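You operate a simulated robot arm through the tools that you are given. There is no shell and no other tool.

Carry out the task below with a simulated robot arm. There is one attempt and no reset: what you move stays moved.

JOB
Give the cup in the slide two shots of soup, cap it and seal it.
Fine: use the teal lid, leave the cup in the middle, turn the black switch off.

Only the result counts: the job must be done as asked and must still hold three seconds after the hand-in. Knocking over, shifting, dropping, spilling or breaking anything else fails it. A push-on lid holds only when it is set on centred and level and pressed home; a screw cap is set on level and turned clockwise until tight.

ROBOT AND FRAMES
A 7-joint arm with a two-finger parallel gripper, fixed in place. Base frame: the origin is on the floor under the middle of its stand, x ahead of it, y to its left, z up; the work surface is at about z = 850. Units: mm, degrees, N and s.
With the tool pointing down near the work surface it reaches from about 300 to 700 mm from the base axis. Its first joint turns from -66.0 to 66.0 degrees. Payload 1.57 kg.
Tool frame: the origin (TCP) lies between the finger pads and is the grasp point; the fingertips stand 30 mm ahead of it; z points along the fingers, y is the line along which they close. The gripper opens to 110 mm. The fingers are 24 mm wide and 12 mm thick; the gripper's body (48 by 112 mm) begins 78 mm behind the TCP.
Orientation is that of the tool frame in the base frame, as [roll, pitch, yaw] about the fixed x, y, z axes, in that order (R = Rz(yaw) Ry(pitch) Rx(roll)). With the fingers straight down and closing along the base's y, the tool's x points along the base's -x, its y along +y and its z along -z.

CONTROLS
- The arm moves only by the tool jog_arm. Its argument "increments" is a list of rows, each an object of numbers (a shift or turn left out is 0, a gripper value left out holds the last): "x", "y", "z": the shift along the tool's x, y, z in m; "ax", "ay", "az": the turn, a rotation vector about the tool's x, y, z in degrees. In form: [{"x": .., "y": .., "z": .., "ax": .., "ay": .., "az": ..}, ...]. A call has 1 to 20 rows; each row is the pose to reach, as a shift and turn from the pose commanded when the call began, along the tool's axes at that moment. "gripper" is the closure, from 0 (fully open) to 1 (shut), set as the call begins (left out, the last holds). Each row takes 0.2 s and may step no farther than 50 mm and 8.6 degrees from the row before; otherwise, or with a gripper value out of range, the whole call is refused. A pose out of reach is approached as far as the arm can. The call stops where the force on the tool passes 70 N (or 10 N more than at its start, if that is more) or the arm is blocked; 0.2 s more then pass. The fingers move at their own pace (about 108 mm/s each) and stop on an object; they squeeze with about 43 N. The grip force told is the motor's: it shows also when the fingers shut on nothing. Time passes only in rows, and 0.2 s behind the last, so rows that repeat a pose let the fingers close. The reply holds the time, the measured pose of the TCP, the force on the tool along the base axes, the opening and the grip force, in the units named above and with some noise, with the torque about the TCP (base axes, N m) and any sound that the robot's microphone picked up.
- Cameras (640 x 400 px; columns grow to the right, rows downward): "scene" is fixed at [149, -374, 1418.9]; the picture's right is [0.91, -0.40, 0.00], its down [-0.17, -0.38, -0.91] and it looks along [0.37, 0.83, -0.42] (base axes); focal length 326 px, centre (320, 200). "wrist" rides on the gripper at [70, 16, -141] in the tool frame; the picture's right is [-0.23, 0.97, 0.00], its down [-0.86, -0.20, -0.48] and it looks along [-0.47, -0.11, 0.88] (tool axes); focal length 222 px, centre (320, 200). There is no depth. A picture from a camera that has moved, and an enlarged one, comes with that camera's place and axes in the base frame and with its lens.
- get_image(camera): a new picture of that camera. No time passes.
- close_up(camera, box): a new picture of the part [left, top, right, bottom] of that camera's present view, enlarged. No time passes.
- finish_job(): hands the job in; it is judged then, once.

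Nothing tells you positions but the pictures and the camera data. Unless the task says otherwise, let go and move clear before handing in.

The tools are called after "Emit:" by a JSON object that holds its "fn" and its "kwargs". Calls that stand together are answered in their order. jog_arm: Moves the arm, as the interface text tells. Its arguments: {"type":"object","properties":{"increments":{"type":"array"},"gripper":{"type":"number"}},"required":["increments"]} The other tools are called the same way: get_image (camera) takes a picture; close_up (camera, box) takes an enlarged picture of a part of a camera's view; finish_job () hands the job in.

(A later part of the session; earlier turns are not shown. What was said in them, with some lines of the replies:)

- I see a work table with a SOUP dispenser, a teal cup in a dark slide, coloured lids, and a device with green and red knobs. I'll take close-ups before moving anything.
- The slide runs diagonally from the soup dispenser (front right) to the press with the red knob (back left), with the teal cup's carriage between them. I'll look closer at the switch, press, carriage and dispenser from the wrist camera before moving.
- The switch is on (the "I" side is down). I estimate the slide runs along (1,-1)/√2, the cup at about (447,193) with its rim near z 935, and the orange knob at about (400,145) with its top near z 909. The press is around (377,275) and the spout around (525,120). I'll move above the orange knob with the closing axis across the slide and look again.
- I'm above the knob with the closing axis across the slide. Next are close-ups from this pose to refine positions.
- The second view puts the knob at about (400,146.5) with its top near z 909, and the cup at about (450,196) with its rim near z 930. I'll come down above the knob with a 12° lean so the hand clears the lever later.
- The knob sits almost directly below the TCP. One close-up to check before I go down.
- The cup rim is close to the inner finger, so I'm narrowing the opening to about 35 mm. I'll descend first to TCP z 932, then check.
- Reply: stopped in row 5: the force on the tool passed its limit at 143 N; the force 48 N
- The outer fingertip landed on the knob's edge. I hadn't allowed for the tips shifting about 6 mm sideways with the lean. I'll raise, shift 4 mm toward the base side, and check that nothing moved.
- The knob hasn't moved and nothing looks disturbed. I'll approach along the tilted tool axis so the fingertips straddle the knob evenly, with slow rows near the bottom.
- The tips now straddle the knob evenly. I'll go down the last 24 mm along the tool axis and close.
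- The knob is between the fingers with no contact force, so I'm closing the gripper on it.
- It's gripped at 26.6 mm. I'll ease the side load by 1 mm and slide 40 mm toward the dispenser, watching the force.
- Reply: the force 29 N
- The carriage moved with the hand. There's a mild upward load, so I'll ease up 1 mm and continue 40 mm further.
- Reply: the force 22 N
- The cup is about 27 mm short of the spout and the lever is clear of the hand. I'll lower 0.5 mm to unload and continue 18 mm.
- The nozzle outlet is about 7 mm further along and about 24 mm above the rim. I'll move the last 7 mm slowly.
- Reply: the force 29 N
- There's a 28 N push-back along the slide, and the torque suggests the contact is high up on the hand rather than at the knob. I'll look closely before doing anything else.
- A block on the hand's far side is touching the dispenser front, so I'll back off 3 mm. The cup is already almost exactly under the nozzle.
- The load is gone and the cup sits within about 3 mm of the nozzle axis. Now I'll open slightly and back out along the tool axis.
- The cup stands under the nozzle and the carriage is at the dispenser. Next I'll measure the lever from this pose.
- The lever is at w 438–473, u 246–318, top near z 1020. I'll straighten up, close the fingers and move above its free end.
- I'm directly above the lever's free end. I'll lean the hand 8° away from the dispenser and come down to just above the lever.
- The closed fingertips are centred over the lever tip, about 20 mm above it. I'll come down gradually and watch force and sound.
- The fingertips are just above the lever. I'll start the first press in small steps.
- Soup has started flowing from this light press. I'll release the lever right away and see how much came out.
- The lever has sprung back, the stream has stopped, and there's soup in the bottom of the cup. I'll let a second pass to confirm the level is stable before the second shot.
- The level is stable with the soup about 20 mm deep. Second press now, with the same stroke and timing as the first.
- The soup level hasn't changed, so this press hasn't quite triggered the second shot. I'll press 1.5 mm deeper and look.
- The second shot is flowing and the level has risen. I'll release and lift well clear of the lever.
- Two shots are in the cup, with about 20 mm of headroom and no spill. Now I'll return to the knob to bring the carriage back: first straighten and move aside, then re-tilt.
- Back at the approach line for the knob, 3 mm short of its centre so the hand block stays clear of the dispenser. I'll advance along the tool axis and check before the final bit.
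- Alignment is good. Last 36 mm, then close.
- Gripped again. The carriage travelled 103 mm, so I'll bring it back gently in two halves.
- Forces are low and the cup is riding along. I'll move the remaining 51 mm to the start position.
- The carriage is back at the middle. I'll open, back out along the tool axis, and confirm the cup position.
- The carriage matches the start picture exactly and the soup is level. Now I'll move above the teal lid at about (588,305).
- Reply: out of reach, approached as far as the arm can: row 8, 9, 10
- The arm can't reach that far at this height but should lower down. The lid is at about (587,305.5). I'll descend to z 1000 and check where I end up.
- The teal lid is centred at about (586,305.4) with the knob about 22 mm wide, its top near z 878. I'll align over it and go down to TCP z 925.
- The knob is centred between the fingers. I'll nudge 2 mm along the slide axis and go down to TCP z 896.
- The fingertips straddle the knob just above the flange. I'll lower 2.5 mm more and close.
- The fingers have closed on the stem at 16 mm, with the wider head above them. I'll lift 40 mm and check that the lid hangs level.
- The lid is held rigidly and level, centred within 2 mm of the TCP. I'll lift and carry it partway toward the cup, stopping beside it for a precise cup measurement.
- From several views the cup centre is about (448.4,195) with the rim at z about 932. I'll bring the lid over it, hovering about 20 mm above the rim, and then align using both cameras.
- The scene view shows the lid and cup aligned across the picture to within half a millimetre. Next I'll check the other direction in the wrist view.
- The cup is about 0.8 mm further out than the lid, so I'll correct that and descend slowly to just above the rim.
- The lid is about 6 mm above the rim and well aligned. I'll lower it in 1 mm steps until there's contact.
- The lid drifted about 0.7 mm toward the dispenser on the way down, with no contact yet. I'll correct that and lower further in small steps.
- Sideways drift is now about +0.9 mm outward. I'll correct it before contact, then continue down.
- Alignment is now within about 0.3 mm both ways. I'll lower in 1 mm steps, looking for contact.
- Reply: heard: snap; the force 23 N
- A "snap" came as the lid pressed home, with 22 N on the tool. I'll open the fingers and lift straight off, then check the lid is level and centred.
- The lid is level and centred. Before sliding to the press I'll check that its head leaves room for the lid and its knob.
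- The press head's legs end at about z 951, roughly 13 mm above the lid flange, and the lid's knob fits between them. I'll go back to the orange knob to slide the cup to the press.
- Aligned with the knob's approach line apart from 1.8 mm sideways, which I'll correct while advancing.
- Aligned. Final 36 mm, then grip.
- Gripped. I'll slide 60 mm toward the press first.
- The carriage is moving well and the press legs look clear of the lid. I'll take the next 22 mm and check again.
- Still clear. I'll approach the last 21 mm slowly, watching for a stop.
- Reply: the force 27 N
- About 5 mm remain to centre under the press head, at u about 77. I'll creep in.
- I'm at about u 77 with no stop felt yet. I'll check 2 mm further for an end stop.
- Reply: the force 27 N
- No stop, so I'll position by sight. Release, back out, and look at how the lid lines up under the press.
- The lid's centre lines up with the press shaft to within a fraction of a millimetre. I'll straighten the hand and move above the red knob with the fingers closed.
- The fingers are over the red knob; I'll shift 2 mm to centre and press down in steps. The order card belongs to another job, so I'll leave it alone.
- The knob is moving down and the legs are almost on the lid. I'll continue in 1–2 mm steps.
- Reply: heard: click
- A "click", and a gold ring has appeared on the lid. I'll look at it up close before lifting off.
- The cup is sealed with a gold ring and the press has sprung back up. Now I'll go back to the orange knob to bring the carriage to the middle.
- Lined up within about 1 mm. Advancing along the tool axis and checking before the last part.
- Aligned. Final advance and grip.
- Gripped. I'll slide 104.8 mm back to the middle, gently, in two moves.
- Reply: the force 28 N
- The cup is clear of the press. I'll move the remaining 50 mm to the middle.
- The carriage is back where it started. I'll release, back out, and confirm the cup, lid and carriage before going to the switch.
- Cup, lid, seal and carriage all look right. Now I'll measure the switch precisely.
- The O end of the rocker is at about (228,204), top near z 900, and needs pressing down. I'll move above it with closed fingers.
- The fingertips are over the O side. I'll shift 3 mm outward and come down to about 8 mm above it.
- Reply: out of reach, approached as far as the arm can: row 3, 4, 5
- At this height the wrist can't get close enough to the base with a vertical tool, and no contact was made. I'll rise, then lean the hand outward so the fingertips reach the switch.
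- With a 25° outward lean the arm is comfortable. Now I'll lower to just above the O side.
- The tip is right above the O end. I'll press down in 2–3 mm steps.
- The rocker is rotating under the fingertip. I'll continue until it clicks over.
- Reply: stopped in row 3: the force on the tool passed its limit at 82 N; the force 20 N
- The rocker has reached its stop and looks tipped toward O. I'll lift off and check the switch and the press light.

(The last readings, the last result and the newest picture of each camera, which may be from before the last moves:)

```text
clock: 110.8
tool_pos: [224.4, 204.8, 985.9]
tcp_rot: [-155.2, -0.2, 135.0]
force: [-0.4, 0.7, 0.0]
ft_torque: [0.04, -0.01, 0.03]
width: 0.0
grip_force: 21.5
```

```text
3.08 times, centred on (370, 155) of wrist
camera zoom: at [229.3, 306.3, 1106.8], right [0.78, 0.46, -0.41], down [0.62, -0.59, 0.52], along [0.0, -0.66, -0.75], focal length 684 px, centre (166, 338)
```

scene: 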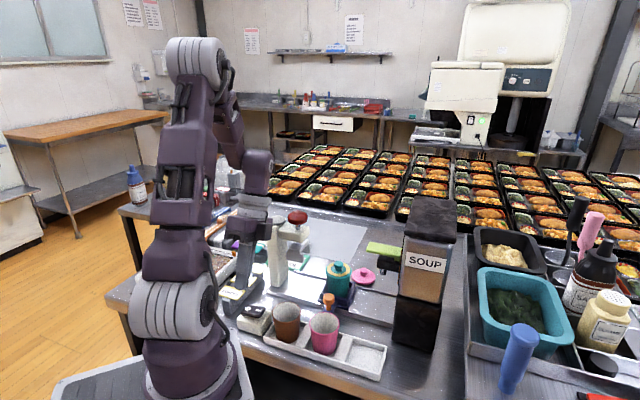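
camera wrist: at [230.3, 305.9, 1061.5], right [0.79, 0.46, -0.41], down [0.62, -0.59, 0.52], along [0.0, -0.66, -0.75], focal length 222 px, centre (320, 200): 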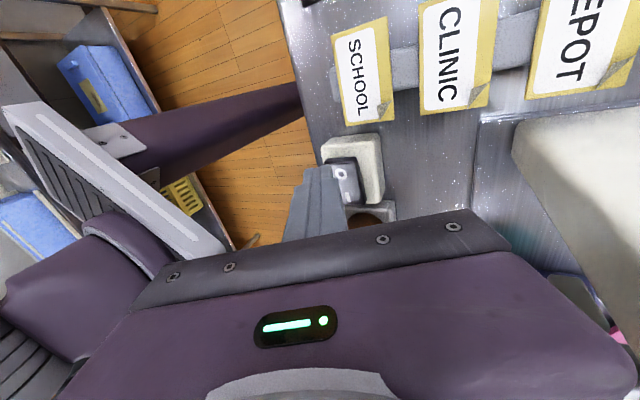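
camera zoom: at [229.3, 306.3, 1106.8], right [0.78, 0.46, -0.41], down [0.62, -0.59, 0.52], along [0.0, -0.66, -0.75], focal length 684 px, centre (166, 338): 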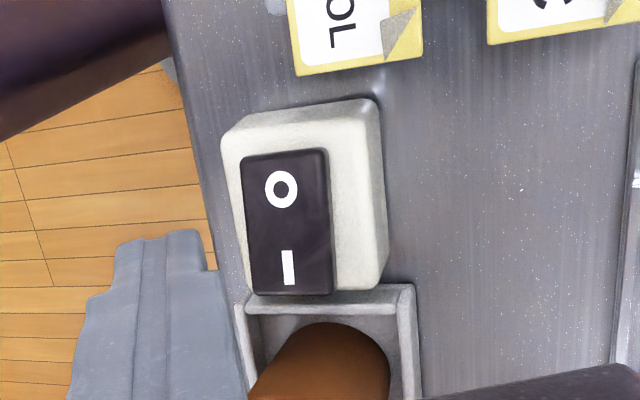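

The rocker is now tipped toward O, but no click was reported. I'll move the arm aside to see the whole switch and the press's green light.

Emit:
{"fn": "jog_arm", "kwargs": {"increments": [{"x": -0.03, "y": -0.021, "z": -0.0453, "ax": -8}, {"x": -0.06, "y": -0.03, "z": -0.08, "ax": -16}, {"x": -0.1, "y": -0.03, "z": -0.1, "ax": -24}, {"x": -0.13, "y": -0.03, "z": -0.12, "ax": -25}, {"x": -0.13, "y": -0.03, "z": -0.12, "ax": -25}], "gripper": 1.0}}

Emit:
{"fn": "get_image", "kwargs": {"camera": "wrist"}}

Emit:
{"fn": "get_image", "kwargs": {"camera": "scene"}}

Emit:
{"fn": "close_up", "kwargs": {"camera": "scene", "box": [235, 295, 275, 335]}}

```text
refused: row 1 steps farther than a row can; nothing moved
```

```text
taken
camera wrist: at [229.3, 306.3, 1106.8], right [0.78, 0.46, -0.41], down [0.62, -0.59, 0.52], along [0.0, -0.66, -0.75], focal length 222 px, centre (320, 200)
```

wrist: 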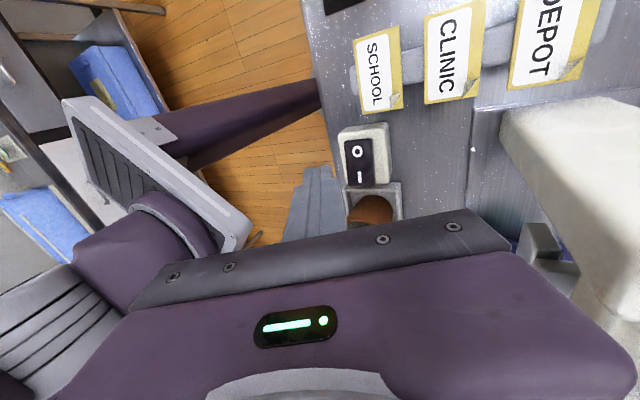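

```text
taken
```

scene: 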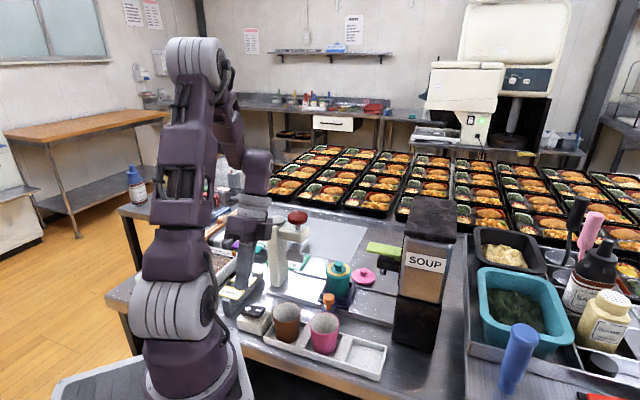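

```text
10.00 times, centred on (255, 315) of scene
camera zoom: at [149.0, -374.0, 1418.9], right [0.91, -0.4, 0.0], down [-0.17, -0.38, -0.91], along [0.37, 0.83, -0.42], focal length 3261 px, centre (970, -950)
```

zoom: 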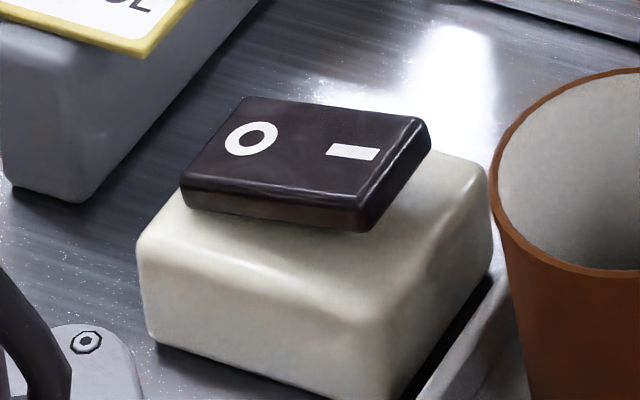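

The rocker is now clearly tipped to O. Moving the arm away in smaller steps to check the light.

Emit:
{"fn": "jog_arm", "kwargs": {"increments": [{"y": -0.015, "z": -0.035}, {"y": -0.025, "z": -0.07, "ax": -8}, {"x": -0.03, "y": -0.025, "z": -0.1, "ax": -16}, {"x": -0.07, "y": -0.025, "z": -0.12, "ax": -24}, {"x": -0.11, "y": -0.025, "z": -0.12, "ax": -25}, {"x": -0.13, "y": -0.025, "z": -0.12, "ax": -25}, {"x": -0.13, "y": -0.025, "z": -0.12, "ax": -25}], "gripper": 1.0}}

Emit:
{"fn": "get_image", "kwargs": {"camera": "wrist"}}

Emit:
{"fn": "get_image", "kwargs": {"camera": "scene"}}

Emit:
{"fn": "close_up", "kwargs": {"camera": "scene", "box": [220, 200, 480, 360]}}

```text
clock: 112.4
tool_pos: [335.7, 131.5, 1105.0]
tcp_rot: [179.9, -0.2, 135.0]
force: [-0.7, 0.6, -1.0]
ft_torque: [0.0, 0.02, -0.03]
width: 0.2
grip_force: 21.5
```

```text
taken
camera wrist: at [298.9, 191.9, 1244.6], right [0.85, 0.53, 0.0], down [0.46, -0.75, 0.48], along [0.25, -0.4, -0.88], focal length 222 px, centre (320, 200)
```

wrist: 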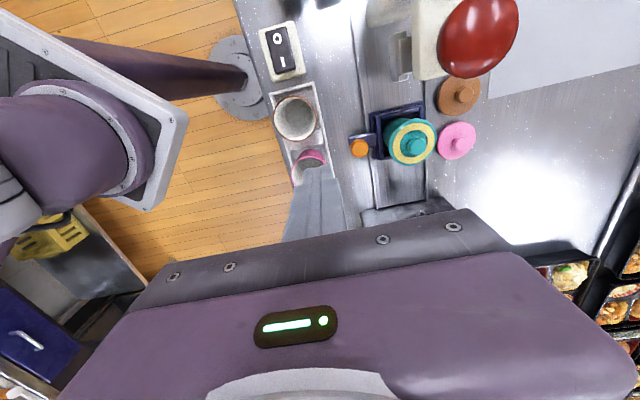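

```text
taken
```

scene: 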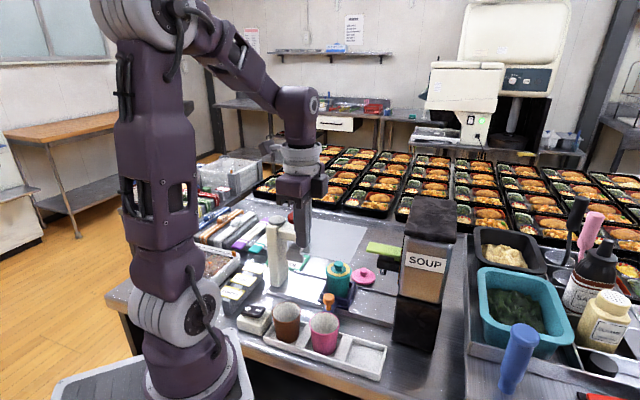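

```text
2.46 times, centred on (350, 280) of scene
camera zoom: at [149.0, -374.0, 1418.9], right [0.91, -0.4, 0.0], down [-0.17, -0.38, -0.91], along [0.37, 0.83, -0.42], focal length 803 px, centre (246, 3)
```

zoom: 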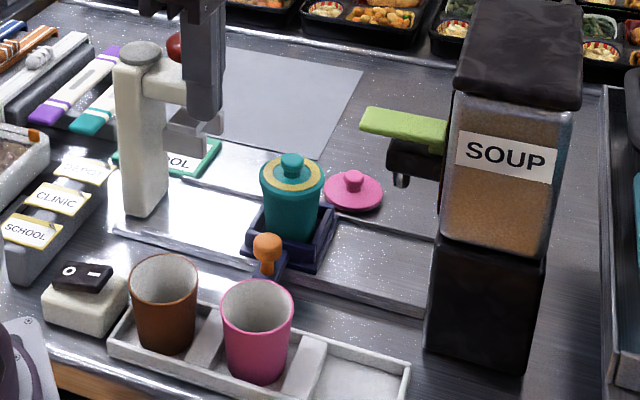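

The press light is off, so the switch is off. The capped, gold-sealed cup stands in the middle of the slide. One last close-up before handing in.

Emit:
{"fn": "close_up", "kwargs": {"camera": "scene", "box": [310, 240, 390, 320]}}

Emit:
{"fn": "close_up", "kwargs": {"camera": "wrist", "box": [250, 0, 490, 190]}}

```text
5.00 times, centred on (350, 280) of scene
camera zoom: at [149.0, -374.0, 1418.9], right [0.91, -0.4, 0.0], down [-0.17, -0.38, -0.91], along [0.37, 0.83, -0.42], focal length 1630 px, centre (170, -200)
```

zoom: 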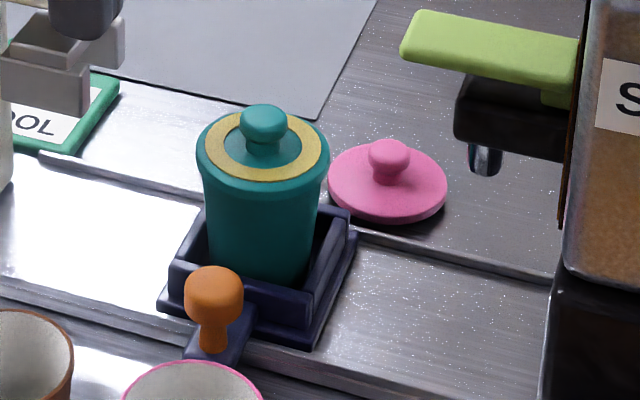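

```text
2.11 times, centred on (370, 95) of wrist
camera zoom: at [298.9, 191.9, 1244.6], right [0.85, 0.53, 0.0], down [0.46, -0.75, 0.48], along [0.25, -0.4, -0.88], focal length 468 px, centre (215, 421)
```

zoom: 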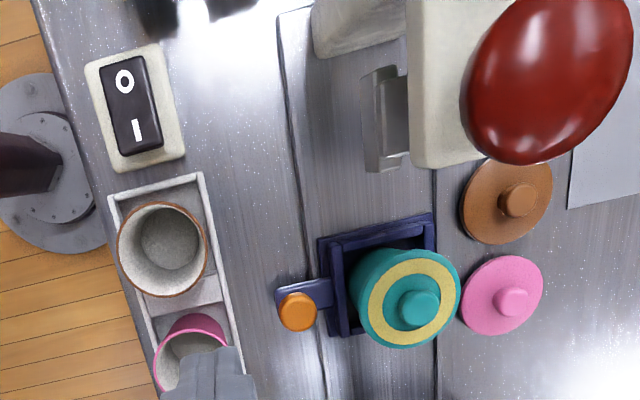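

The cup has two shots of soup, the teal lid is snapped on level and sealed, and it's back in the middle. The black switch is off, nothing else was disturbed, and the arm is clear, so I'm handing in.

Emit:
{"fn": "finish_job", "kwargs": {}}

```text
The job is handed in.
```

The job is done and handed in. The cup has its two shots of soup, the teal lid is on and sealed, the cup is back in the middle of the slide, and the black switch is off.

- **Soup:** I saw two separate pours under the dispenser. The level settled about 20 mm below the rim, and nothing spilled.
- **Lid and seal:** The teal lid went on level and centred and snapped home. The press clicked and left a gold ring on the lid.
- **Cup position:** In the scene view, the slide and its orange knob are where they were at the start.
- **Switch:** The rocker is tipped to O and the press light has gone out. No click was reported when it flipped.

The arm hit things harder than planned three times:
- A fingertip landed on the orange knob's edge on the first approach, peaking at 143 N.
- The hand leaned on the front of the dispenser at about 28 N.
- The last push on the switch peaked at 82 N.

I saw no damage and nothing shifted afterwards.
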